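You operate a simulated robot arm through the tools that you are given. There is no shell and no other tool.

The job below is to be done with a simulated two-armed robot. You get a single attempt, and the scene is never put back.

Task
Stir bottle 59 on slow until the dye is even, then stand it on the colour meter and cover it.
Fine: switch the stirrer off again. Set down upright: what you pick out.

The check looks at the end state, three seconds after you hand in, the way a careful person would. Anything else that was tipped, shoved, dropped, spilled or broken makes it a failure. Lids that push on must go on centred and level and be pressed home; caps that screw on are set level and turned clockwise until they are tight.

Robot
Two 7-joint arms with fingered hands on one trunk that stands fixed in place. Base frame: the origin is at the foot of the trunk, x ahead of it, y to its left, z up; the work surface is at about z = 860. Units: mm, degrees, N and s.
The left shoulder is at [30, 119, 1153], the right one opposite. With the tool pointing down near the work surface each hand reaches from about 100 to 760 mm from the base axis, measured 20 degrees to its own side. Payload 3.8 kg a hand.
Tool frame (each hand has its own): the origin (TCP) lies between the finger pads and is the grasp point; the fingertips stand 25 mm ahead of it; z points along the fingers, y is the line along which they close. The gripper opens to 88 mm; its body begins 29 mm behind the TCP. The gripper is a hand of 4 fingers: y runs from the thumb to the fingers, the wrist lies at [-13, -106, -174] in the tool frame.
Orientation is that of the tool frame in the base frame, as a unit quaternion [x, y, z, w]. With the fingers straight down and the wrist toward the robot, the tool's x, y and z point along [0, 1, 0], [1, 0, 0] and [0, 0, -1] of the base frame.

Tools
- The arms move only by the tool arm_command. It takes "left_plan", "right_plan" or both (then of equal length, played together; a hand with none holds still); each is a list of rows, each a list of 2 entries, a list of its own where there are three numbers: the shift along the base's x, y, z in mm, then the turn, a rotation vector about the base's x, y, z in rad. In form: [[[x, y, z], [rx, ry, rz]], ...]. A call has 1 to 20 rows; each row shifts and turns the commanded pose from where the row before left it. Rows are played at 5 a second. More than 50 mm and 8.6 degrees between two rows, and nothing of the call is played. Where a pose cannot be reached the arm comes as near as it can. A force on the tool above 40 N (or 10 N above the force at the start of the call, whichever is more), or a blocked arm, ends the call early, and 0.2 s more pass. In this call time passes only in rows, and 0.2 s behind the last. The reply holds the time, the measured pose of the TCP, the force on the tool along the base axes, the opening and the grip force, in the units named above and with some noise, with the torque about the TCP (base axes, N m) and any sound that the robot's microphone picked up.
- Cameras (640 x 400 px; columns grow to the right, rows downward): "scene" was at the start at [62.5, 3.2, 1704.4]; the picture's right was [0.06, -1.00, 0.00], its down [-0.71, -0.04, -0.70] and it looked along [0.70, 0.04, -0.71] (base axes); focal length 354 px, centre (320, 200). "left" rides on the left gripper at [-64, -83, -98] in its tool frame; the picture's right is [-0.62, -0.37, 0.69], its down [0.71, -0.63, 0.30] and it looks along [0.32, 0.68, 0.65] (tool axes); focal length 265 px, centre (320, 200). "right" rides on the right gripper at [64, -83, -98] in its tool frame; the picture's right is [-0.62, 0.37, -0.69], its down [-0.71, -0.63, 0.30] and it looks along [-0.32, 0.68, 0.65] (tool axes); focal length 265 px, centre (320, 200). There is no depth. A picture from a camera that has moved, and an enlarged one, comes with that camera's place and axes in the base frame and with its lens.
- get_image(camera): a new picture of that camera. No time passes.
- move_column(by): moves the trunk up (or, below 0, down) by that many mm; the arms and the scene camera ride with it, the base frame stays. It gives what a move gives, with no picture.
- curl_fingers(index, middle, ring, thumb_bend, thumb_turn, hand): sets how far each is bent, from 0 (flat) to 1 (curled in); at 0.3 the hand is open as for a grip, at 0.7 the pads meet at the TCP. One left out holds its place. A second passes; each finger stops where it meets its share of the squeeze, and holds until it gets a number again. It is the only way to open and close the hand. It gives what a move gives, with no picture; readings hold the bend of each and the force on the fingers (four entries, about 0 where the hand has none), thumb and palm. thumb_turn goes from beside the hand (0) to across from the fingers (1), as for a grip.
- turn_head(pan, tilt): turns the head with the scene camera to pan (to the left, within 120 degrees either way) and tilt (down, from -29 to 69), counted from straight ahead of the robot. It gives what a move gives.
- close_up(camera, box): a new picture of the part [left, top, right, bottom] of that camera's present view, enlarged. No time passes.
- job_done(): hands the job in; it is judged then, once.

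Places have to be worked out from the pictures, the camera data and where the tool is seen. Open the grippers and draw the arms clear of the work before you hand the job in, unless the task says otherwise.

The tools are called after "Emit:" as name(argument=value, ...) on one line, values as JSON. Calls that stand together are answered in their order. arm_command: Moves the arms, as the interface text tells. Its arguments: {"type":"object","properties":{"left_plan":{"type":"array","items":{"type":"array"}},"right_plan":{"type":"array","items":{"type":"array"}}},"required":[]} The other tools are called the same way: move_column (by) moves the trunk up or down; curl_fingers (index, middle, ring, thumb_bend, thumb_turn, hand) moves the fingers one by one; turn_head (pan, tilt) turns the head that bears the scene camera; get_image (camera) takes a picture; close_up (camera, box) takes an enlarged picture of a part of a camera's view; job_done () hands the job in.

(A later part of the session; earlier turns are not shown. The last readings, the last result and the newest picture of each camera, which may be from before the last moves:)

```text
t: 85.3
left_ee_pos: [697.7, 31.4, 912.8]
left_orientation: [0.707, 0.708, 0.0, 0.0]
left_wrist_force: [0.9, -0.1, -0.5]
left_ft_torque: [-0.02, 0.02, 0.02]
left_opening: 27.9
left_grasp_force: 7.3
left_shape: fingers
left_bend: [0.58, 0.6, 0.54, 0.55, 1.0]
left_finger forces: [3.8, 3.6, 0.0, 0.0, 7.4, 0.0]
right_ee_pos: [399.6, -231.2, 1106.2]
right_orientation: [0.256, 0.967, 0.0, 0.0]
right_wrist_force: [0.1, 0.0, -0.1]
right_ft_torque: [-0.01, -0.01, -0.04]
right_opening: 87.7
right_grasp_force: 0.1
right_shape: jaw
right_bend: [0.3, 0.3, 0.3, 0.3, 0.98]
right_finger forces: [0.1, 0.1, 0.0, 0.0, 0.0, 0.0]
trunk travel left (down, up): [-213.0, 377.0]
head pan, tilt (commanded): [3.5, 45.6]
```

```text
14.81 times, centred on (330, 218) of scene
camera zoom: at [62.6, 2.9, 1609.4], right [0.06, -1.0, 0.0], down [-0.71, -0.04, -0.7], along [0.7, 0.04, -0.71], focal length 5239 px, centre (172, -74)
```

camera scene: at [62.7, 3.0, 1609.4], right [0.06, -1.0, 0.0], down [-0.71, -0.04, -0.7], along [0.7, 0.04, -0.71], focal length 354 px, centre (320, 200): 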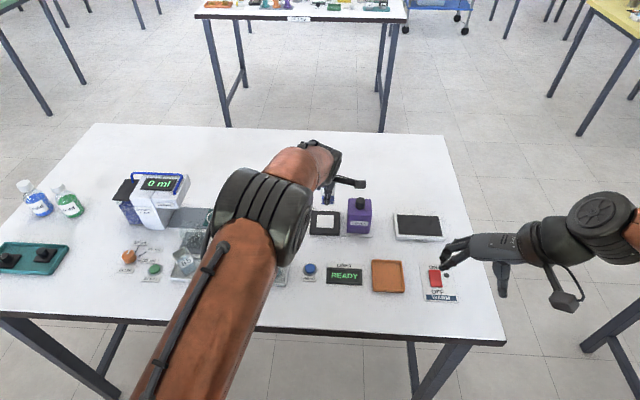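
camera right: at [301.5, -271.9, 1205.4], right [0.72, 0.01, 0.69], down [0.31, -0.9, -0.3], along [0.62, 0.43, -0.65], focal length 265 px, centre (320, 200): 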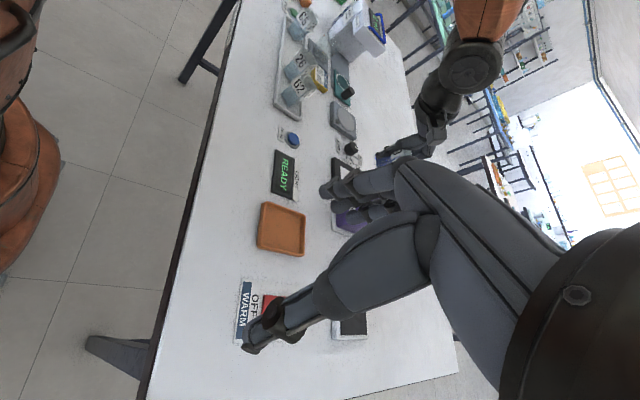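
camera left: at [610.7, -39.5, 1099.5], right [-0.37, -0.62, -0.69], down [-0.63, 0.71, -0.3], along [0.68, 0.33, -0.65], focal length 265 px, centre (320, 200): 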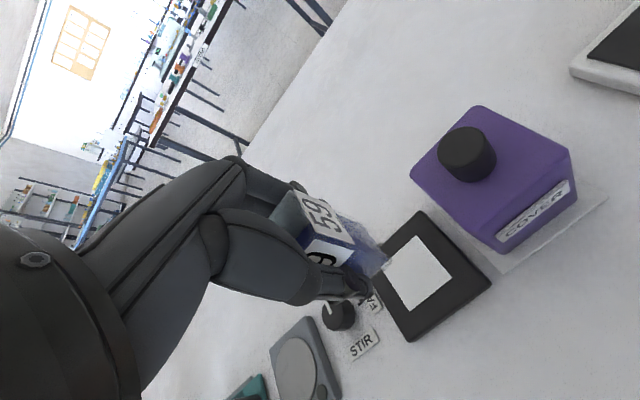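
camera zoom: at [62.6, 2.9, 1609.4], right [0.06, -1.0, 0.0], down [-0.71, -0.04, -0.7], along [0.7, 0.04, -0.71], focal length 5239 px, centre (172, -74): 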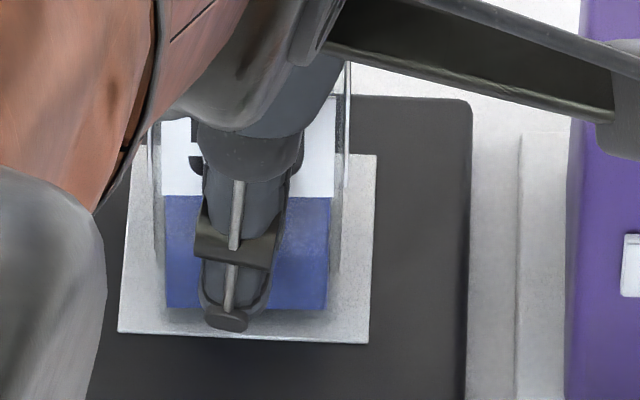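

Still no contact at z ≈ 913, and the base is centred sideways. I continue down in 1 mm steps.

Emit:
arm_command(left_plan=[[[0, 0, -1], [0, 0, 0]], [[0, 0, -0.6], [0, 0, 0]], [[0, 0, 0], [0, 0, 0]]])

Emit:
arm_command(left_plan=[[[0, 0, -0.8], [0, 0, 0]], [[0, 0, -0.6], [0, 0, 0]], [[0, 0, 0], [0, 0, 0]]])

Emit:
close_up(camera="scene", box=[312, 205, 348, 232])

```text
t: 86.1
left_ee_pos: [697.7, 31.2, 912.3]
left_orientation: [0.706, 0.708, 0.0, 0.0]
left_wrist_force: [0.3, 1.5, 0.2]
left_ft_torque: [-0.01, -0.03, 0.0]
left_opening: 28.0
left_grasp_force: 8.1
left_shape: fingers
left_bend: [0.58, 0.6, 0.54, 0.55, 1.0]
left_finger forces: [4.0, 4.0, 0.0, 0.0, 7.5, 0.1]
right_ee_pos: [399.3, -229.7, 1105.8]
right_orientation: [0.257, 0.967, -0.001, 0.001]
right_wrist_force: [0.3, 0.6, -0.2]
right_ft_torque: [-0.02, 0.01, 0.01]
right_opening: 87.6
right_grasp_force: 0.0
right_shape: jaw
right_bend: [0.3, 0.3, 0.3, 0.3, 0.98]
right_finger forces: [0.0, 0.0, 0.0, 0.0, 0.0, 0.1]
trunk travel left (down, up): [-213.0, 377.0]
head pan, tilt (commanded): [3.5, 45.6]
```

```text
t: 86.9
left_ee_pos: [697.1, 30.9, 910.7]
left_orientation: [0.707, 0.707, 0.001, 0.0]
left_wrist_force: [-0.7, -1.3, 6.9]
left_ft_torque: [0.0, -0.03, 0.02]
left_opening: 27.9
left_grasp_force: 8.5
left_shape: fingers
left_bend: [0.59, 0.6, 0.54, 0.55, 1.0]
left_finger forces: [4.3, 4.2, 0.0, 0.1, 8.3, 0.0]
right_ee_pos: [398.8, -230.5, 1106.9]
right_orientation: [0.257, 0.967, 0.001, 0.0]
right_wrist_force: [0.3, -0.5, -0.9]
right_ft_torque: [-0.01, 0.01, -0.02]
right_opening: 88.1
right_grasp_force: 0.0
right_shape: jaw
right_bend: [0.3, 0.3, 0.3, 0.3, 0.98]
right_finger forces: [0.1, 0.1, 0.0, 0.1, 0.0, 0.0]
trunk travel left (down, up): [-213.0, 377.0]
head pan, tilt (commanded): [3.5, 45.6]
```

```text
14.81 times, centred on (330, 218) of scene
camera zoom: at [61.7, 2.8, 1609.5], right [0.06, -1.0, 0.0], down [-0.71, -0.04, -0.7], along [0.7, 0.04, -0.71], focal length 5239 px, centre (172, -74)
```

zoom: 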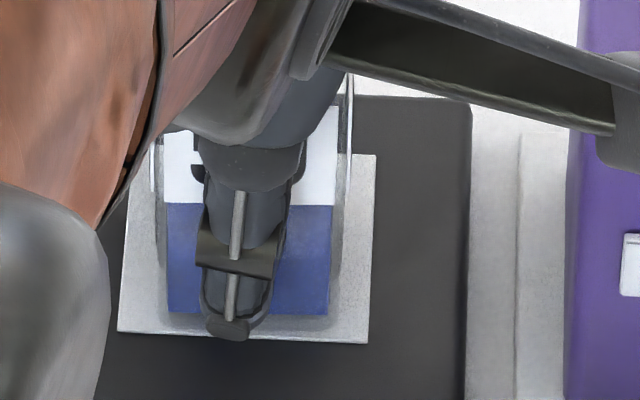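

The base touches (6.9 N at z ≈ 910.7). I check with the hand camera whether it is well inside the window before letting go.

Emit:
close_up(camera="left", box=[290, 180, 450, 320])

Emit:
close_up(camera="scene", box=[316, 216, 344, 232])

```text
2.86 times, centred on (370, 250) of left
camera zoom: at [613.0, -33.7, 1009.7], right [-0.37, -0.62, -0.69], down [-0.63, 0.71, -0.31], along [0.69, 0.32, -0.65], focal length 758 px, centre (177, 57)
```

zoom: 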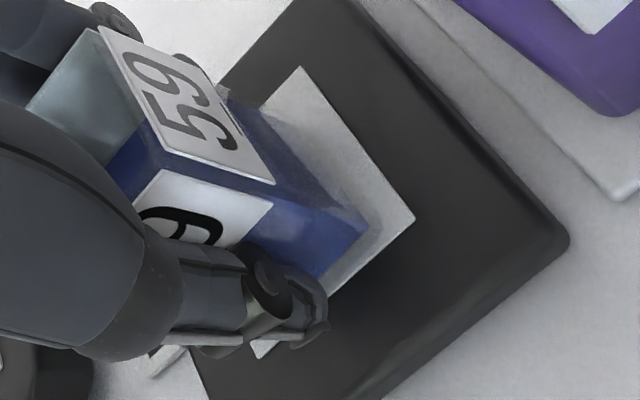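

```text
16.00 times, centred on (330, 224) of scene
camera zoom: at [61.7, 2.8, 1609.5], right [0.06, -1.0, 0.0], down [-0.71, -0.04, -0.7], along [0.7, 0.04, -0.71], focal length 5658 px, centre (160, -184)
```

zoom: 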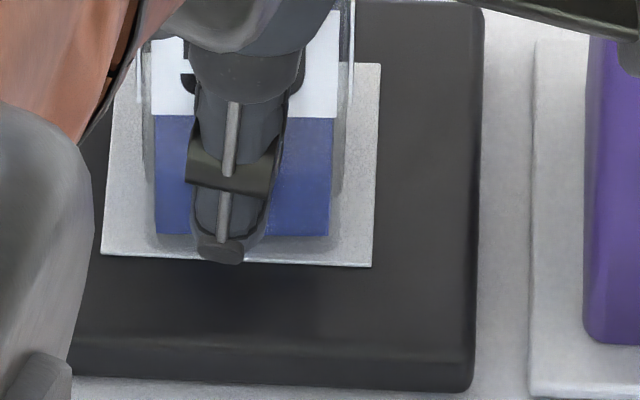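

Base and window agree within about 2 mm all round, so it is well placed. I open the hand gently.

Emit:
curl_fingers(hand="left", index=0.53, middle=0.53, ring=0.5, thumb_bend=0.52)

Emit:
curl_fingers(hand="left", index=0.42, middle=0.42, ring=0.42, thumb_bend=0.4)

Emit:
close_up(camera="left", box=[270, 160, 450, 320])

Emit:
close_up(camera="scene", box=[312, 205, 348, 232])

```text
t: 87.9
left_ee_pos: [698.4, 31.1, 909.0]
left_orientation: [0.706, 0.708, 0.0, -0.001]
left_wrist_force: [-0.2, 0.7, 0.8]
left_ft_torque: [0.01, -0.02, 0.01]
left_opening: 35.5
left_grasp_force: 0.0
left_shape: fingers
left_bend: [0.53, 0.53, 0.5, 0.52, 1.0]
left_finger forces: [0.0, 0.1, 0.0, 0.1, 0.1, 0.0]
right_ee_pos: [398.8, -231.4, 1106.5]
right_orientation: [0.257, 0.966, 0.0, 0.0]
right_wrist_force: [-0.8, -0.3, -0.2]
right_ft_torque: [-0.01, 0.01, -0.01]
right_opening: 87.8
right_grasp_force: 0.0
right_shape: jaw
right_bend: [0.3, 0.3, 0.3, 0.3, 0.98]
right_finger forces: [0.0, 0.1, 0.0, 0.1, 0.1, 0.0]
trunk travel left (down, up): [-213.0, 377.0]
head pan, tilt (commanded): [3.5, 45.6]
```

```text
t: 88.9
left_ee_pos: [697.8, 30.7, 909.6]
left_orientation: [0.706, 0.708, 0.0, 0.0]
left_wrist_force: [0.5, 0.3, 0.0]
left_ft_torque: [-0.03, 0.03, 0.01]
left_opening: 60.8
left_grasp_force: 0.0
left_shape: fingers
left_bend: [0.42, 0.42, 0.42, 0.4, 0.99]
left_finger forces: [0.0, 0.0, 0.0, 0.0, 0.0, 0.1]
right_ee_pos: [397.9, -231.6, 1107.3]
right_orientation: [0.257, 0.967, -0.001, -0.001]
right_wrist_force: [-0.5, -0.6, 0.9]
right_ft_torque: [0.02, 0.0, 0.0]
right_opening: 87.6
right_grasp_force: 0.1
right_shape: jaw
right_bend: [0.3, 0.3, 0.3, 0.3, 0.98]
right_finger forces: [0.1, 0.0, 0.0, 0.0, 0.1, 0.0]
trunk travel left (down, up): [-213.0, 377.0]
head pan, tilt (commanded): [3.5, 45.6]
```

```text
2.50 times, centred on (360, 240) of left
camera zoom: at [613.3, -33.4, 1008.6], right [-0.37, -0.62, -0.69], down [-0.63, 0.71, -0.3], along [0.68, 0.33, -0.65], focal length 664 px, centre (220, 100)
```

zoom: 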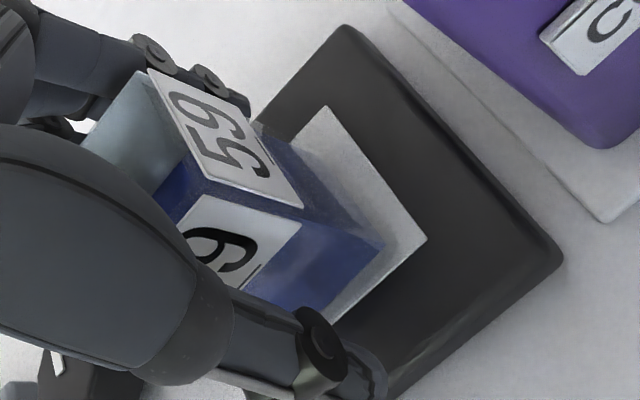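

```text
14.81 times, centred on (330, 218) of scene
camera zoom: at [62.6, 2.9, 1609.4], right [0.06, -1.0, 0.0], down [-0.71, -0.04, -0.7], along [0.7, 0.04, -0.71], focal length 5239 px, centre (172, -74)
```

zoom: 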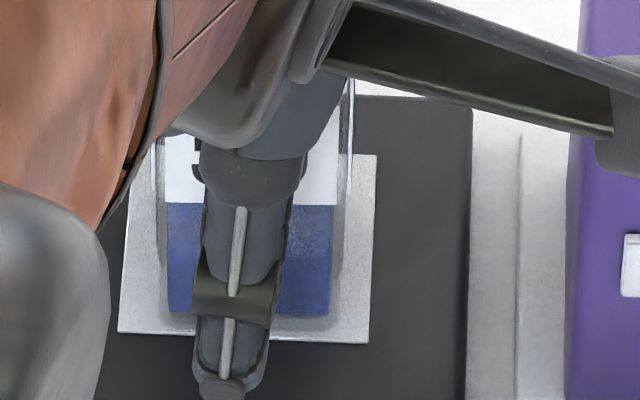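

Bottle 59 stands freely on the meter window. I raise the left hand straight up, then draw it back to the left, well clear.

Emit:
arm_command(left_plan=[[[0, 0, 8], [0, 0, 0]], [[0, 0, 18], [0, 0, 0]], [[0, 0, 25], [0, 0, 0]], [[0, 0, 25], [0, 0, 0]], [[0, 0, 25], [0, 0, 0]], [[0, 0, 30], [0, 0, 0]], [[-10, 10, 10], [0, 0, 0]], [[-30, 30, 5], [0, 0, 0]], [[-33, 33, 5], [0, 0, 0]], [[-33, 33, 5], [0, 0, 0]], [[-33, 33, 5], [0, 0, 0]], [[-33, 33, 5], [0, 0, 0]], [[-33, 33, 5], [0, 0, 0]], [[-33, 33, 0], [0, 0, 0]], [[-25, 25, 0], [0, 0, 0]], [[0, 0, 0], [0, 0, 0]]])

Emit:
get_image(camera="scene")

Emit:
close_up(camera="scene", box=[290, 185, 390, 245])

Emit:
close_up(camera="scene", box=[306, 200, 354, 236])

```text
t: 92.3
left_ee_pos: [435.2, 293.9, 1078.5]
left_orientation: [0.707, 0.707, 0.0, 0.0]
left_wrist_force: [-0.5, -0.5, -1.1]
left_ft_torque: [0.05, -0.01, 0.02]
left_opening: 60.8
left_grasp_force: 0.0
left_shape: fingers
left_bend: [0.42, 0.42, 0.42, 0.4, 0.99]
left_finger forces: [0.1, 0.1, 0.0, 0.1, 0.1, 0.1]
right_ee_pos: [399.4, -231.9, 1106.2]
right_orientation: [0.256, 0.967, 0.0, -0.001]
right_wrist_force: [-0.6, 0.1, 0.3]
right_ft_torque: [0.0, -0.03, -0.02]
right_opening: 87.9
right_grasp_force: 0.0
right_shape: jaw
right_bend: [0.3, 0.3, 0.3, 0.3, 0.98]
right_finger forces: [0.0, 0.0, 0.0, 0.0, 0.0, 0.0]
trunk travel left (down, up): [-213.0, 377.0]
head pan, tilt (commanded): [3.5, 45.6]
```

```text
taken
camera scene: at [63.1, 2.4, 1609.4], right [0.06, -1.0, 0.0], down [-0.71, -0.04, -0.7], along [0.7, 0.04, -0.71], focal length 354 px, centre (320, 200)
```

scene: 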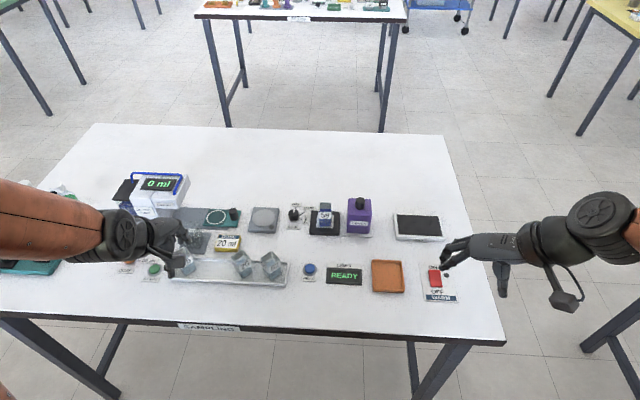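

```text
6.40 times, centred on (340, 215) of scene
camera zoom: at [63.1, 2.4, 1609.4], right [0.06, -1.0, 0.0], down [-0.71, -0.04, -0.7], along [0.7, 0.04, -0.71], focal length 2263 px, centre (192, 104)
```

zoom: 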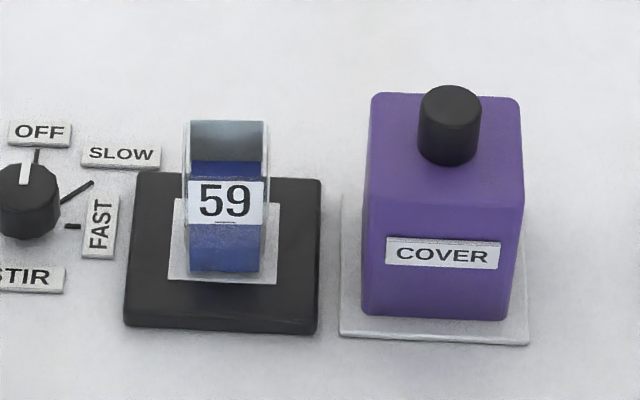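

```text
11.11 times, centred on (330, 218) of scene
camera zoom: at [63.1, 2.4, 1609.4], right [0.06, -1.0, 0.0], down [-0.71, -0.04, -0.7], along [0.7, 0.04, -0.71], focal length 3929 px, centre (209, 0)
```

zoom: 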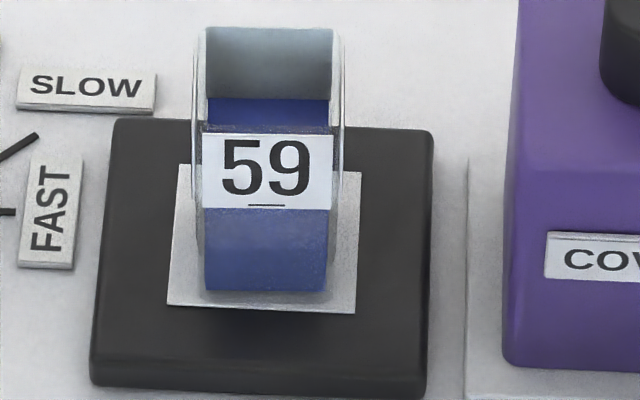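

Bottle 59 stands upright inside the window. For the cover the right arm needs height, so I raise the trunk back 95 mm.

Emit:
move_column(by=95)

Emit:
arm_command(right_plan=[[[30, 10, 0], [0, 0, -0.1]], [[30, 10, 0], [0, 0, -0.1]], [[30, 15, 0], [0, 0, -0.1]], [[30, 15, -5], [0, 0, -0.1]], [[30, 17, -10], [0, 0, -0.1]], [[30, 17, -15], [0, 0, -0.1]], [[30, 20, -20], [0, 0, -0.1]], [[25, 20, -20], [0, 0, -0.1]], [[20, 20, -20], [0, 0, -0.112]], [[0, 0, 0], [0, 0, 0]]])

Emit:
get_image(camera="scene")

Emit:
get_image(camera="right")

```text
t: 93.6
left_ee_pos: [435.2, 294.1, 1174.4]
left_orientation: [0.707, 0.708, 0.0, 0.001]
left_wrist_force: [-0.3, -0.5, -0.3]
left_ft_torque: [-0.03, -0.02, 0.01]
left_opening: 60.8
left_grasp_force: 0.1
left_shape: fingers
left_bend: [0.42, 0.42, 0.42, 0.4, 0.99]
left_finger forces: [0.0, 0.1, 0.0, 0.0, 0.1, 0.0]
right_ee_pos: [399.1, -230.6, 1201.0]
right_orientation: [0.256, 0.967, 0.0, 0.0]
right_wrist_force: [-1.3, 0.3, -0.2]
right_ft_torque: [0.01, 0.01, 0.0]
right_opening: 87.9
right_grasp_force: 0.1
right_shape: jaw
right_bend: [0.3, 0.3, 0.3, 0.3, 0.98]
right_finger forces: [0.0, 0.0, 0.0, 0.0, 0.0, 0.0]
trunk travel left (down, up): [-308.0, 282.0]
head pan, tilt (commanded): [3.5, 45.6]
```

```text
t: 95.8
left_ee_pos: [434.3, 291.5, 1173.3]
left_orientation: [0.707, 0.707, 0.0, 0.0]
left_wrist_force: [-0.7, 0.0, -0.6]
left_ft_torque: [-0.02, 0.04, 0.02]
left_opening: 60.7
left_grasp_force: 0.1
left_shape: fingers
left_bend: [0.42, 0.42, 0.42, 0.4, 0.99]
left_finger forces: [0.0, 0.0, 0.1, 0.0, 0.0, 0.0]
right_ee_pos: [654.8, -88.7, 1109.6]
right_orientation: [0.656, 0.755, 0.001, -0.001]
right_wrist_force: [0.2, 1.0, -0.4]
right_ft_torque: [0.03, 0.0, -0.02]
right_opening: 87.7
right_grasp_force: 0.0
right_shape: jaw
right_bend: [0.3, 0.3, 0.3, 0.3, 0.98]
right_finger forces: [0.0, 0.0, 0.1, 0.0, 0.0, 0.1]
trunk travel left (down, up): [-308.0, 282.0]
head pan, tilt (commanded): [3.5, 45.6]
```

```text
taken
camera scene: at [62.0, 1.9, 1704.5], right [0.06, -1.0, 0.0], down [-0.71, -0.04, -0.7], along [0.7, 0.04, -0.71], focal length 354 px, centre (320, 200)
```

scene: 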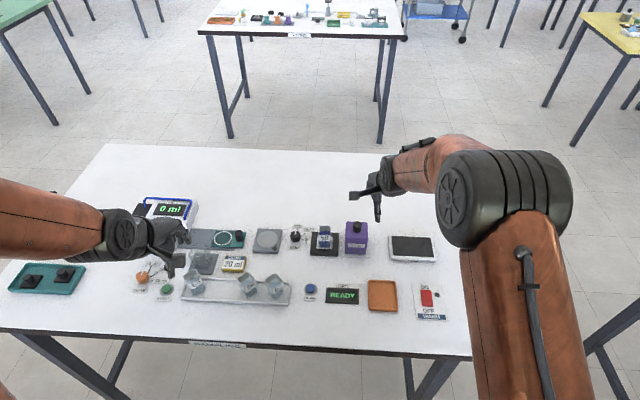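

```text
taken
camera right: at [562.8, -36.1, 1209.2], right [0.45, -0.56, 0.69], down [-0.53, -0.79, -0.31], along [0.72, -0.23, -0.65], focal length 265 px, centre (320, 200)
```

right: 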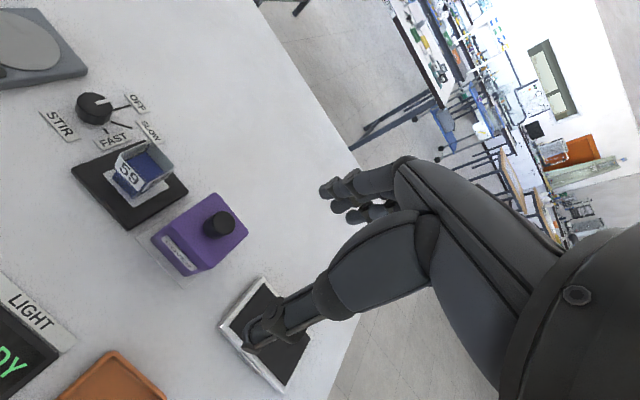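

The right hand is near; the knob reads about (+43, +31) mm from its TCP. I move above the cover's knob and narrow the fingers.

Emit:
arm_command(right_plan=[[[15, 10, -20], [0, 0, 0]], [[15, 10, -20], [0, 0, 0]], [[14, 8.5, -20], [0, 0, 0]], [[0, 0, -20], [0, 0, 0]], [[0, 0, -12], [0, 0, 0]], [[0, 0, 0], [0, 0, 0]]])

Emit:
curl_fingers(hand="right", index=0.42, middle=0.42, ring=0.42, thumb_bend=0.42, thumb_turn=1.0)

Emit:
get_image(camera="right")

Emit:
close_up(camera="right", box=[180, 150, 380, 350])

Emit:
close_up(camera="scene", box=[300, 180, 420, 265])

```text
t: 97.2
left_ee_pos: [434.0, 295.0, 1173.8]
left_orientation: [0.706, 0.708, 0.0, 0.0]
left_wrist_force: [0.4, 0.2, -0.2]
left_ft_torque: [-0.01, -0.04, 0.0]
left_opening: 60.8
left_grasp_force: 0.1
left_shape: fingers
left_bend: [0.42, 0.42, 0.42, 0.4, 0.99]
left_finger forces: [0.1, 0.1, 0.1, 0.0, 0.0, 0.0]
right_ee_pos: [698.4, -59.8, 1018.2]
right_orientation: [0.656, 0.755, 0.0, 0.0]
right_wrist_force: [0.0, 1.0, -0.4]
right_ft_torque: [-0.04, -0.01, 0.01]
right_opening: 88.0
right_grasp_force: 0.0
right_shape: jaw
right_bend: [0.3, 0.3, 0.3, 0.3, 0.98]
right_finger forces: [0.0, 0.1, 0.1, 0.0, 0.1, 0.0]
trunk travel left (down, up): [-308.0, 282.0]
head pan, tilt (commanded): [3.5, 45.6]
```

```text
t: 98.2
left_ee_pos: [435.5, 295.5, 1174.7]
left_orientation: [0.706, 0.708, 0.0, -0.001]
left_wrist_force: [0.2, 0.8, 0.0]
left_ft_torque: [0.0, -0.01, 0.02]
left_opening: 60.5
left_grasp_force: 0.0
left_shape: fingers
left_bend: [0.42, 0.42, 0.42, 0.4, 0.99]
left_finger forces: [0.0, 0.0, 0.0, 0.1, 0.0, 0.0]
right_ee_pos: [697.9, -59.3, 1020.6]
right_orientation: [0.656, 0.755, 0.0, -0.001]
right_wrist_force: [-0.1, 1.5, 0.1]
right_ft_torque: [-0.03, 0.0, -0.02]
right_opening: 59.8
right_grasp_force: 0.1
right_shape: fingers
right_bend: [0.42, 0.42, 0.42, 0.42, 0.99]
right_finger forces: [0.0, 0.1, 0.1, 0.1, 0.1, 0.0]
trunk travel left (down, up): [-308.0, 282.0]
head pan, tilt (commanded): [3.5, 45.6]
```

```text
taken
camera right: at [606.3, -8.3, 1118.7], right [0.45, -0.56, 0.69], down [-0.52, -0.8, -0.3], along [0.72, -0.23, -0.65], focal length 265 px, centre (320, 200)
```

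right: 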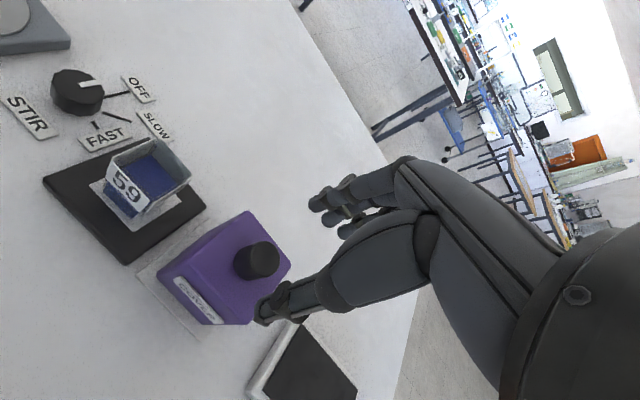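

```text
2.00 times, centred on (280, 250) of right
camera zoom: at [606.3, -8.3, 1118.7], right [0.45, -0.56, 0.69], down [-0.52, -0.8, -0.3], along [0.72, -0.23, -0.65], focal length 531 px, centre (400, 100)
```

zoom: 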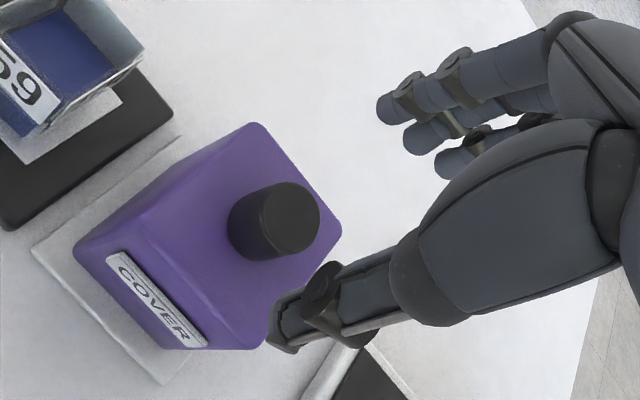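

```text
4.71 times, centred on (360, 222) of scene
camera zoom: at [62.7, 3.2, 1704.4], right [0.06, -1.0, 0.0], down [-0.71, -0.04, -0.7], along [0.7, 0.04, -0.71], focal length 1664 px, centre (132, 94)
```

zoom: 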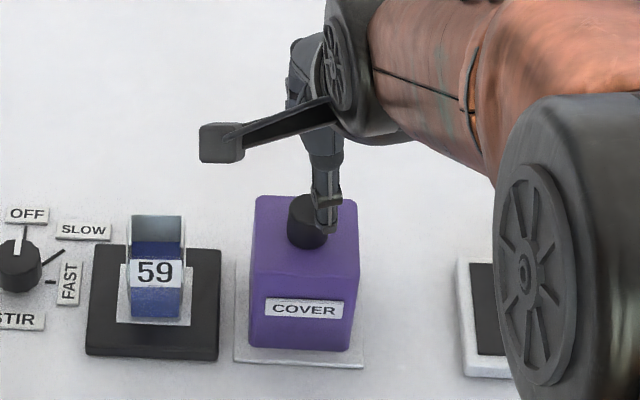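

The hand camera shows the knob's top within 1-2 mm of the TCP axis. I lower to z ≈ 985 and look again.

Emit:
arm_command(right_plan=[[[0, 0, -12], [0, 0, 0]], [[0, 0, -12], [0, 0, 0]], [[0, 0, -10], [0, 0, 0]], [[0, 0, 0], [0, 0, 0]]])

Emit:
close_up(camera="right", box=[200, 150, 380, 330])

Emit:
close_up(camera="scene", box=[330, 190, 390, 240])

Emit:
close_up(camera="left", box=[440, 0, 640, 120])

```text
t: 99.2
left_ee_pos: [434.1, 294.5, 1174.0]
left_orientation: [0.707, 0.708, 0.0, 0.0]
left_wrist_force: [0.3, 0.3, 0.2]
left_ft_torque: [-0.01, -0.02, 0.01]
left_opening: 60.8
left_grasp_force: 0.1
left_shape: fingers
left_bend: [0.42, 0.42, 0.42, 0.4, 0.99]
left_finger forces: [0.0, 0.1, 0.1, 0.1, 0.0, 0.0]
right_ee_pos: [697.5, -58.9, 984.3]
right_orientation: [0.657, 0.754, 0.0, 0.0]
right_wrist_force: [0.2, 0.2, -0.8]
right_ft_torque: [0.0, -0.01, 0.05]
right_opening: 59.7
right_grasp_force: 0.1
right_shape: fingers
right_bend: [0.42, 0.42, 0.42, 0.42, 0.99]
right_finger forces: [0.1, 0.1, 0.0, 0.0, 0.0, 0.1]
trunk travel left (down, up): [-308.0, 282.0]
head pan, tilt (commanded): [3.5, 45.6]
```

```text
2.22 times, centred on (290, 240) of right
camera zoom: at [605.6, -7.0, 1083.6], right [0.45, -0.56, 0.69], down [-0.52, -0.8, -0.3], along [0.72, -0.23, -0.65], focal length 590 px, centre (387, 111)
```

zoom: 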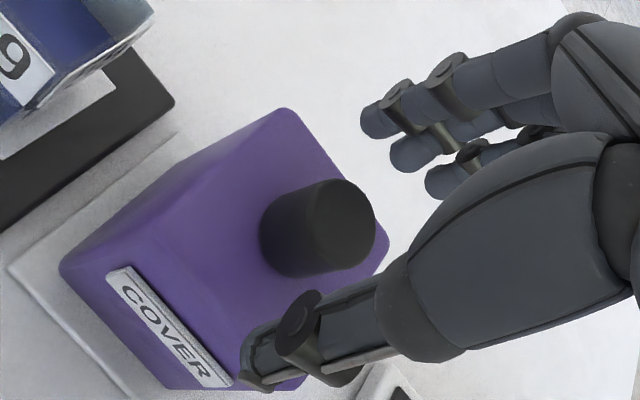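

```text
8.00 times, centred on (360, 215) of scene
camera zoom: at [62.6, 3.3, 1704.4], right [0.06, -1.0, 0.0], down [-0.71, -0.04, -0.7], along [0.7, 0.04, -0.71], focal length 2829 px, centre (0, 80)
```

zoom: 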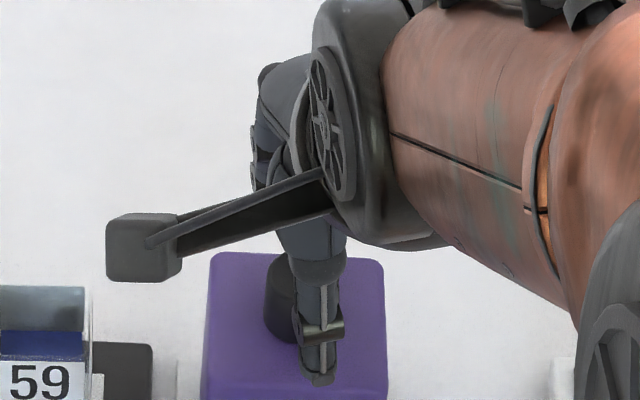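

```text
3.20 times, centred on (540, 60) of left
camera zoom: at [350.2, 229.8, 1273.3], right [-0.37, -0.62, -0.69], down [-0.63, 0.71, -0.3], along [0.68, 0.33, -0.65], focal length 849 px, centre (-384, 648)
```

zoom: 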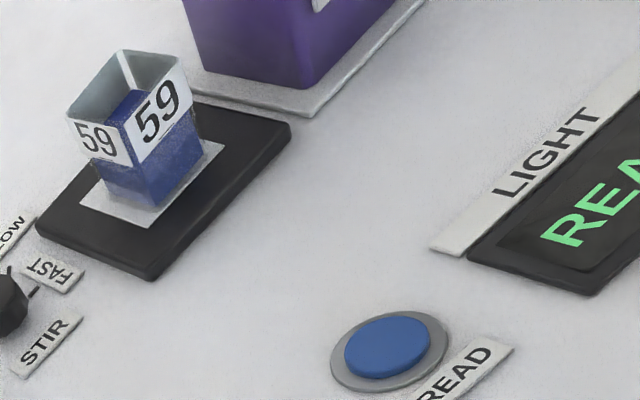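

Knob and TCP axis agree. I lower around the knob to z ≈ 966, leaving the fingertips just above the cover's top.

Emit:
arm_command(right_plan=[[[0, 0, -7], [0, 0, 0]], [[0, 0, -6], [0, 0, 0]], [[0, 0, -5], [0, 0, 0]], [[0, 0, 0], [0, 0, 0]]])

Emit:
close_up(camera="right", box=[200, 150, 380, 330])

Emit:
close_up(camera="scene", box=[330, 200, 390, 250])

```text
t: 100.2
left_ee_pos: [433.2, 294.4, 1174.2]
left_orientation: [0.707, 0.708, 0.001, 0.0]
left_wrist_force: [0.2, 0.0, 0.0]
left_ft_torque: [0.01, 0.02, -0.02]
left_opening: 60.6
left_grasp_force: 0.0
left_shape: fingers
left_bend: [0.42, 0.42, 0.42, 0.4, 0.99]
left_finger forces: [0.0, 0.1, 0.0, 0.0, 0.0, 0.0]
right_ee_pos: [698.0, -58.8, 966.1]
right_orientation: [0.656, 0.755, 0.0, -0.001]
right_wrist_force: [0.0, 0.2, -0.5]
right_ft_torque: [0.01, 0.0, 0.02]
right_opening: 59.4
right_grasp_force: 0.1
right_shape: fingers
right_bend: [0.42, 0.42, 0.42, 0.42, 0.99]
right_finger forces: [0.0, 0.0, 0.0, 0.0, 0.0, 0.0]
trunk travel left (down, up): [-308.0, 282.0]
head pan, tilt (commanded): [3.5, 45.6]
```

```text
2.22 times, centred on (290, 240) of right
camera zoom: at [606.2, -6.6, 1065.8], right [0.45, -0.56, 0.69], down [-0.52, -0.8, -0.3], along [0.72, -0.23, -0.65], focal length 590 px, centre (387, 111)
```

zoom: 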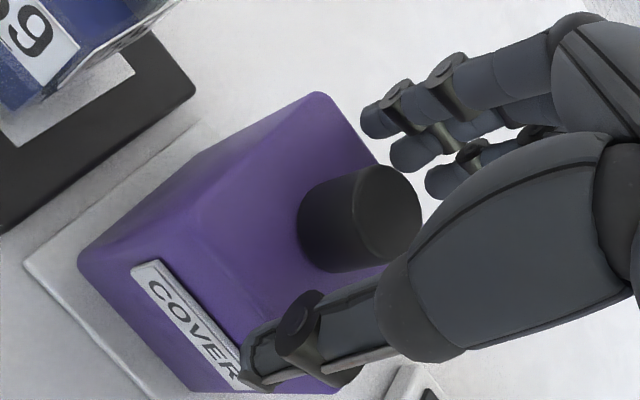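

```text
8.00 times, centred on (360, 225) of scene
camera zoom: at [62.6, 3.2, 1704.4], right [0.06, -1.0, 0.0], down [-0.71, -0.04, -0.7], along [0.7, 0.04, -0.71], focal length 2829 px, centre (0, 0)
```

zoom: 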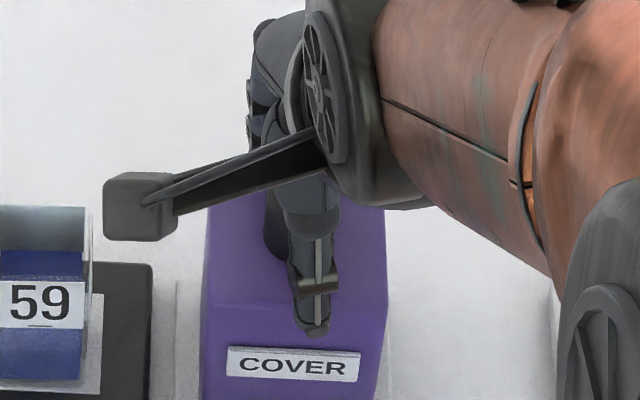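

The knob's top is right on the TCP axis. I close the right hand on it in stages.

Emit:
curl_fingers(hand="right", index=0.54, middle=0.54, ring=0.54, thumb_bend=0.54)

Emit:
curl_fingers(hand="right", index=0.6, middle=0.6, ring=0.6, thumb_bend=0.6)

Emit:
close_up(camera="right", box=[200, 150, 380, 330])

```text
t: 101.2
left_ee_pos: [434.1, 294.8, 1173.4]
left_orientation: [0.707, 0.707, -0.001, 0.0]
left_wrist_force: [-0.3, 0.1, 0.3]
left_ft_torque: [-0.03, 0.01, -0.01]
left_opening: 60.9
left_grasp_force: 0.1
left_shape: fingers
left_bend: [0.42, 0.42, 0.42, 0.4, 0.99]
left_finger forces: [0.1, 0.0, 0.0, 0.0, 0.1, 0.0]
right_ee_pos: [698.3, -57.3, 966.9]
right_orientation: [0.656, 0.755, 0.0, 0.0]
right_wrist_force: [0.2, -0.4, 0.6]
right_ft_torque: [0.0, -0.04, 0.03]
right_opening: 33.2
right_grasp_force: 0.8
right_shape: fingers
right_bend: [0.54, 0.53, 0.54, 0.53, 1.0]
right_finger forces: [0.0, 1.1, 0.0, 0.1, 0.2, 0.0]
trunk travel left (down, up): [-308.0, 282.0]
head pan, tilt (commanded): [3.5, 45.6]
```

```text
t: 102.2
left_ee_pos: [435.2, 294.1, 1174.3]
left_orientation: [0.706, 0.708, 0.0, -0.001]
left_wrist_force: [-0.2, -0.5, 0.1]
left_ft_torque: [0.02, 0.02, -0.03]
left_opening: 60.6
left_grasp_force: 0.1
left_shape: fingers
left_bend: [0.42, 0.42, 0.42, 0.4, 0.99]
left_finger forces: [0.0, 0.1, 0.0, 0.0, 0.2, 0.0]
right_ee_pos: [697.8, -57.3, 966.7]
right_orientation: [0.656, 0.755, 0.001, 0.0]
right_wrist_force: [1.4, 1.0, 2.6]
right_ft_torque: [0.02, -0.15, -0.01]
right_opening: 25.6
right_grasp_force: 3.7
right_shape: fingers
right_bend: [0.6, 0.55, 0.6, 0.55, 1.0]
right_finger forces: [0.0, 5.9, 0.0, 0.0, 3.3, 0.0]
trunk travel left (down, up): [-308.0, 282.0]
head pan, tilt (commanded): [3.5, 45.6]
```

```text
2.22 times, centred on (290, 240) of right
camera zoom: at [606.0, -6.4, 1066.1], right [0.45, -0.56, 0.69], down [-0.52, -0.8, -0.3], along [0.72, -0.23, -0.65], focal length 590 px, centre (387, 111)
```

zoom: 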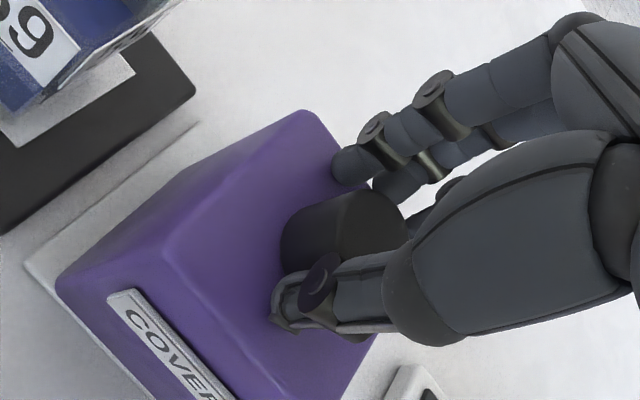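

Middle finger and thumb hold the knob; the cover shifted a few mm on its plate as it was taken. I tighten all fingers for a firmer hold.

Emit:
curl_fingers(hand="right", index=0.66, middle=0.66, ring=0.66, thumb_bend=0.66)

Emit:
close_up(camera="right", box=[200, 150, 380, 330])

Emit:
close_up(camera="scene", box=[330, 200, 390, 250])

```text
t: 103.2
left_ee_pos: [433.8, 294.4, 1174.3]
left_orientation: [0.706, 0.708, 0.0, 0.001]
left_wrist_force: [0.3, 0.4, -0.1]
left_ft_torque: [-0.01, 0.0, -0.02]
left_opening: 60.9
left_grasp_force: 0.0
left_shape: fingers
left_bend: [0.42, 0.42, 0.42, 0.4, 0.99]
left_finger forces: [0.0, 0.0, 0.1, 0.1, 0.0, 0.1]
right_ee_pos: [699.3, -56.2, 967.7]
right_orientation: [0.656, 0.755, 0.001, 0.0]
right_wrist_force: [1.6, 0.9, 6.5]
right_ft_torque: [0.02, -0.32, 0.05]
right_opening: 18.6
right_grasp_force: 9.5
right_shape: fingers
right_bend: [0.66, 0.56, 0.66, 0.57, 1.0]
right_finger forces: [0.1, 11.6, 0.0, 0.0, 6.3, 0.1]
trunk travel left (down, up): [-308.0, 282.0]
head pan, tilt (commanded): [3.5, 45.6]
```

```text
2.22 times, centred on (290, 240) of right
camera zoom: at [605.9, -6.3, 1066.4], right [0.45, -0.56, 0.69], down [-0.52, -0.8, -0.31], along [0.72, -0.23, -0.65], focal length 590 px, centre (387, 111)
```

zoom: 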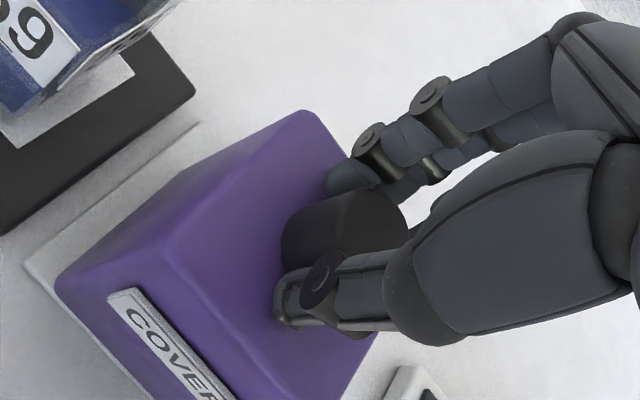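

```text
8.00 times, centred on (360, 225) of scene
camera zoom: at [61.9, 3.4, 1704.5], right [0.06, -1.0, 0.0], down [-0.71, -0.04, -0.7], along [0.7, 0.04, -0.71], focal length 2829 px, centre (0, 0)
```

zoom: 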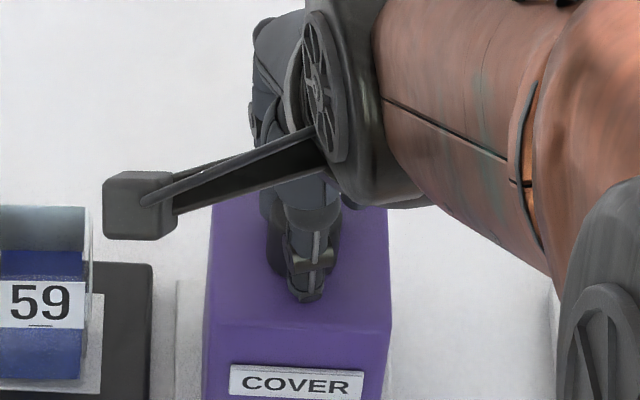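

The hand presses slightly downward (6.5 N), with middle finger and thumb gripping. I lift a few mm and see whether the cover follows level.

Emit:
arm_command(right_plan=[[[0, 0, 2], [0, 0, 0]], [[0, 0, 3], [0, 0, 0]], [[0, 0, 3], [0, 0, 0]], [[0, 0, 0], [0, 0, 0]]])

Emit:
close_up(camera="right", box=[140, 120, 380, 330])

Emit:
close_up(camera="scene", box=[320, 200, 400, 265])

Emit:
close_up(camera="left", box=[440, 0, 640, 120])

```text
t: 104.2
left_ee_pos: [435.0, 293.6, 1173.4]
left_orientation: [0.707, 0.708, -0.001, 0.0]
left_wrist_force: [-0.6, -0.3, 0.6]
left_ft_torque: [0.01, 0.01, 0.03]
left_opening: 60.9
left_grasp_force: 0.0
left_shape: fingers
left_bend: [0.42, 0.42, 0.42, 0.4, 0.99]
left_finger forces: [0.0, 0.0, 0.0, 0.0, 0.0, 0.1]
right_ee_pos: [698.5, -58.1, 975.1]
right_orientation: [0.656, 0.754, -0.001, 0.0]
right_wrist_force: [0.8, 0.8, -0.4]
right_ft_torque: [-0.05, 0.0, -0.02]
right_opening: 17.8
right_grasp_force: 6.3
right_shape: fingers
right_bend: [0.66, 0.57, 0.66, 0.58, 1.0]
right_finger forces: [0.1, 6.9, 0.0, 0.1, 6.6, 0.0]
trunk travel left (down, up): [-308.0, 282.0]
head pan, tilt (commanded): [3.5, 45.6]
```

```text
1.90 times, centred on (260, 225) of right
camera zoom: at [605.9, -6.5, 1074.3], right [0.45, -0.56, 0.69], down [-0.52, -0.8, -0.3], along [0.72, -0.23, -0.65], focal length 506 px, centre (434, 152)
```

zoom: 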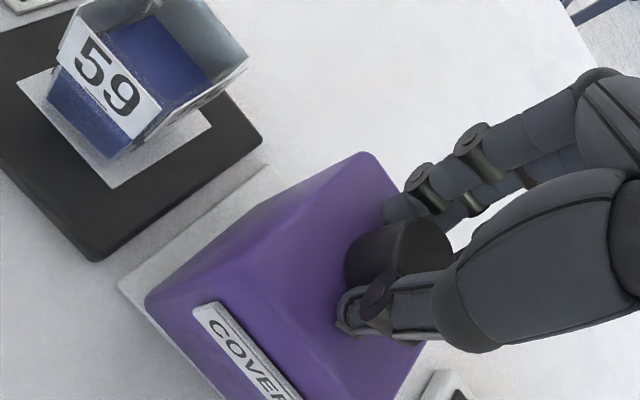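

```text
6.15 times, centred on (360, 232) of scene
camera zoom: at [62.8, 3.2, 1704.4], right [0.06, -1.0, 0.0], down [-0.71, -0.04, -0.7], along [0.7, 0.04, -0.71], focal length 2176 px, centre (74, 0)
```

zoom: 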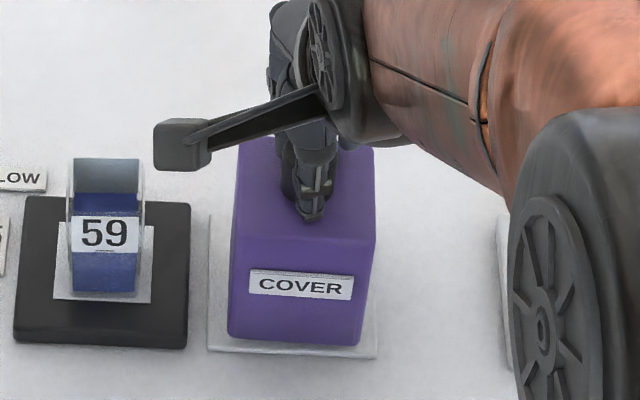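

```text
3.20 times, centred on (540, 60) of left
camera zoom: at [350.3, 229.8, 1273.2], right [-0.37, -0.62, -0.69], down [-0.63, 0.71, -0.3], along [0.68, 0.33, -0.65], focal length 849 px, centre (-384, 648)
```

zoom: 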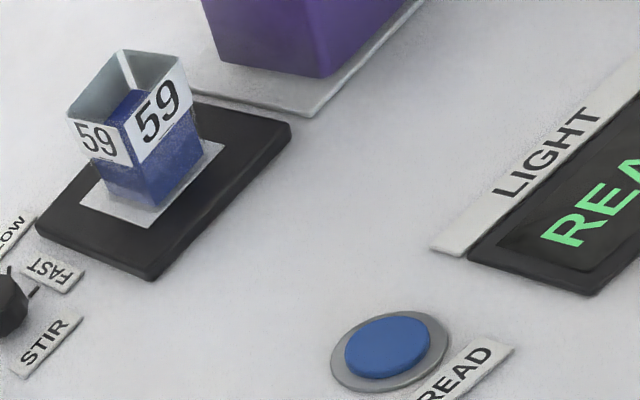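

The cover has come off its plate, held level with balanced finger forces. I raise it to about z 1055, so its lower edge clears the bottle's rim.

Emit:
arm_command(right_plan=[[[0, 0, 8], [0, 0, 0]], [[0, 0, 13], [0, 0, 0]], [[0, 0, 14], [0, 0, 0]], [[0, 0, 14], [0, 0, 0]], [[0, 0, 14], [0, 0, 0]], [[0, 0, 12], [0, 0, 0]], [[0, 0, 7], [0, 0, 0]], [[0, 0, 0], [0, 0, 0]]])

Emit:
close_up(camera="scene", box=[310, 170, 410, 250])

Emit:
get_image(camera="right")

Emit:
get_image(camera="left")

```text
t: 106.0
left_ee_pos: [434.1, 295.3, 1173.4]
left_orientation: [0.707, 0.707, -0.001, 0.0]
left_wrist_force: [-0.8, 0.2, 0.0]
left_ft_torque: [-0.01, -0.02, -0.04]
left_opening: 61.0
left_grasp_force: 0.2
left_shape: fingers
left_bend: [0.42, 0.42, 0.42, 0.4, 0.99]
left_finger forces: [0.1, 0.0, 0.0, 0.1, 0.0, 0.0]
right_ee_pos: [698.5, -58.9, 1056.5]
right_orientation: [0.656, 0.755, 0.0, 0.0]
right_wrist_force: [-0.3, 0.2, -0.8]
right_ft_torque: [0.0, -0.02, -0.02]
right_opening: 18.3
right_grasp_force: 6.6
right_shape: fingers
right_bend: [0.66, 0.57, 0.66, 0.58, 1.0]
right_finger forces: [0.0, 6.8, 0.0, 0.0, 6.6, 0.0]
trunk travel left (down, up): [-308.0, 282.0]
head pan, tilt (commanded): [3.5, 45.6]
```

```text
5.00 times, centred on (360, 210) of scene
camera zoom: at [62.8, 3.3, 1704.4], right [0.06, -1.0, 0.0], down [-0.71, -0.04, -0.7], along [0.7, 0.04, -0.71], focal length 1768 px, centre (120, 150)
```

zoom: 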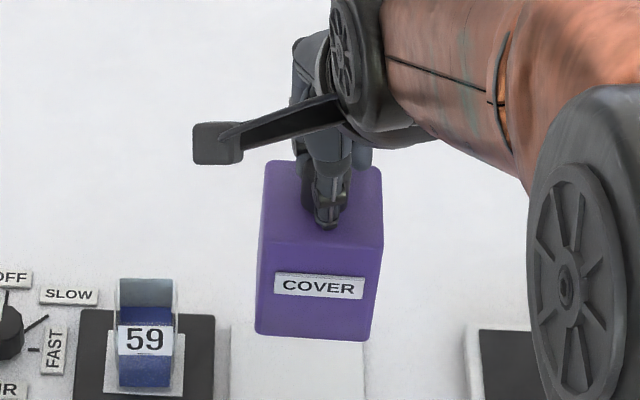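

```text
taken
camera right: at [606.0, -7.8, 1156.0], right [0.45, -0.56, 0.69], down [-0.52, -0.8, -0.3], along [0.72, -0.23, -0.65], focal length 265 px, centre (320, 200)
```

right: 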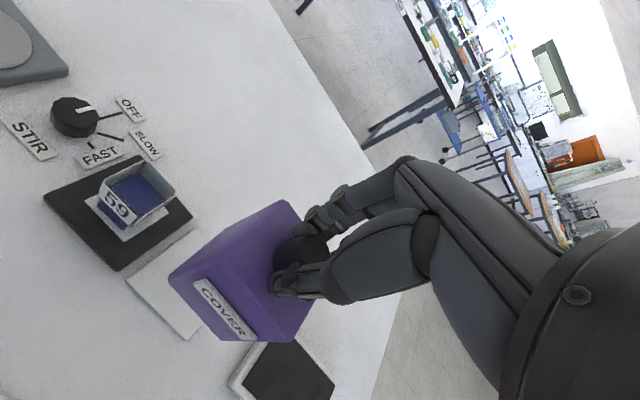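

```text
taken
camera left: at [350.3, 229.8, 1273.2], right [-0.37, -0.62, -0.69], down [-0.63, 0.71, -0.3], along [0.68, 0.33, -0.65], focal length 265 px, centre (320, 200)
```

left: 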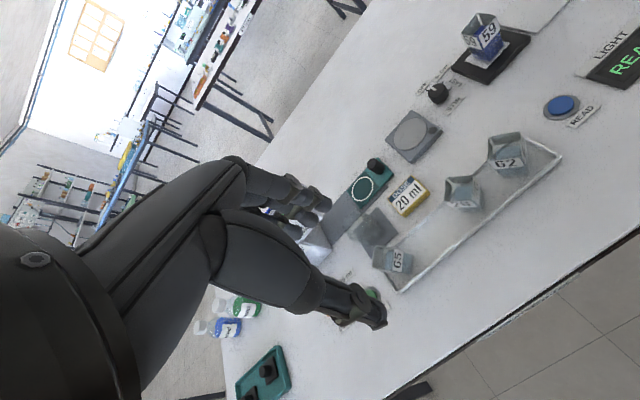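

The cover hangs freely but may lean a few degrees. I zoom in from both sides to measure tilt and position.

Emit:
close_up(camera="scene", box=[336, 196, 390, 240])

Emit:
close_up(camera="right", box=[150, 180, 350, 350])

```text
9.09 times, centred on (363, 218) of scene
camera zoom: at [62.8, 3.3, 1704.4], right [0.06, -1.0, 0.0], down [-0.71, -0.04, -0.7], along [0.7, 0.04, -0.71], focal length 3215 px, centre (-71, 36)
```

zoom: 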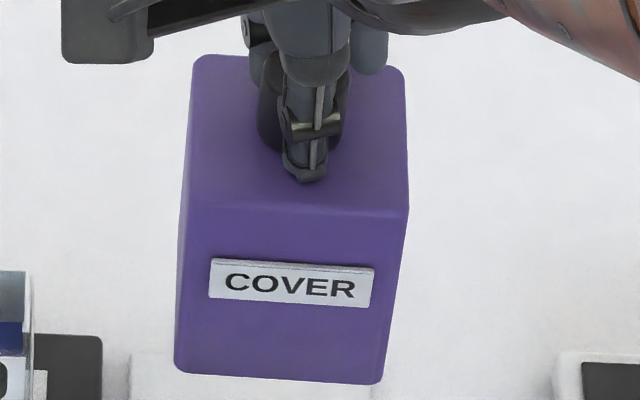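

```text
2.35 times, centred on (250, 265) of right
camera zoom: at [606.0, -7.8, 1156.0], right [0.45, -0.56, 0.69], down [-0.52, -0.8, -0.3], along [0.72, -0.23, -0.65], focal length 624 px, centre (485, 47)
```

zoom: 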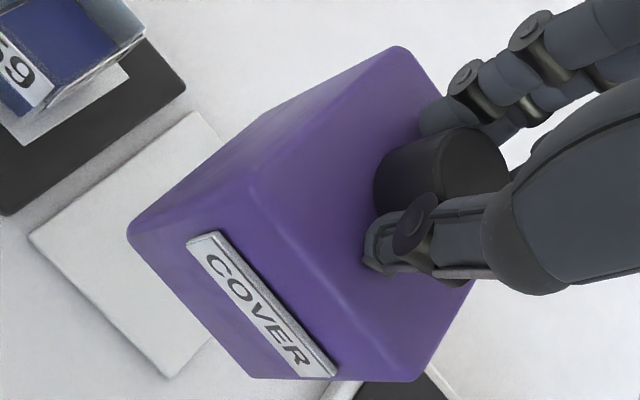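

The cover is level within about 2° and square to within 1°. I zoom on bottle and meter from the same camera state to work out the exact shift.

Emit:
close_up(camera="scene", box=[303, 210, 357, 254])

Emit:
close_up(camera="scene", box=[330, 210, 384, 254])

```text
9.09 times, centred on (330, 232) of scene
camera zoom: at [62.8, 3.3, 1704.4], right [0.06, -1.0, 0.0], down [-0.71, -0.04, -0.7], along [0.7, 0.04, -0.71], focal length 3215 px, centre (229, -91)
```

zoom: 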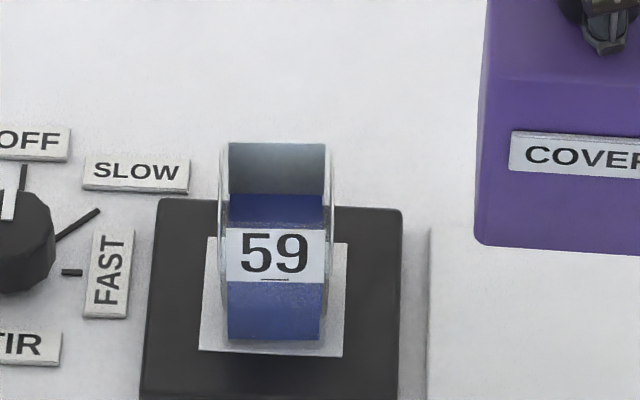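

```text
9.09 times, centred on (357, 232) of scene
camera zoom: at [62.8, 3.3, 1704.4], right [0.06, -1.0, 0.0], down [-0.71, -0.04, -0.7], along [0.7, 0.04, -0.71], focal length 3215 px, centre (-16, -91)
```

zoom: 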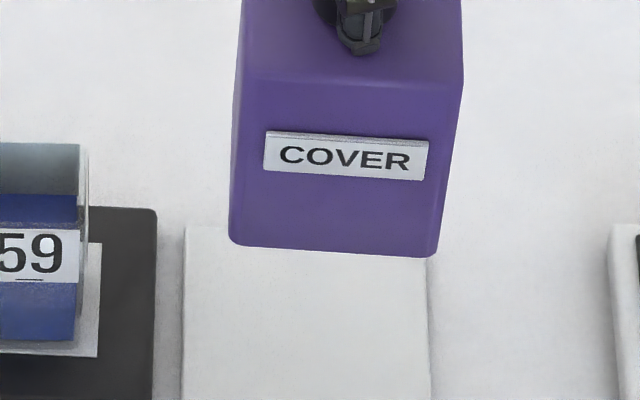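

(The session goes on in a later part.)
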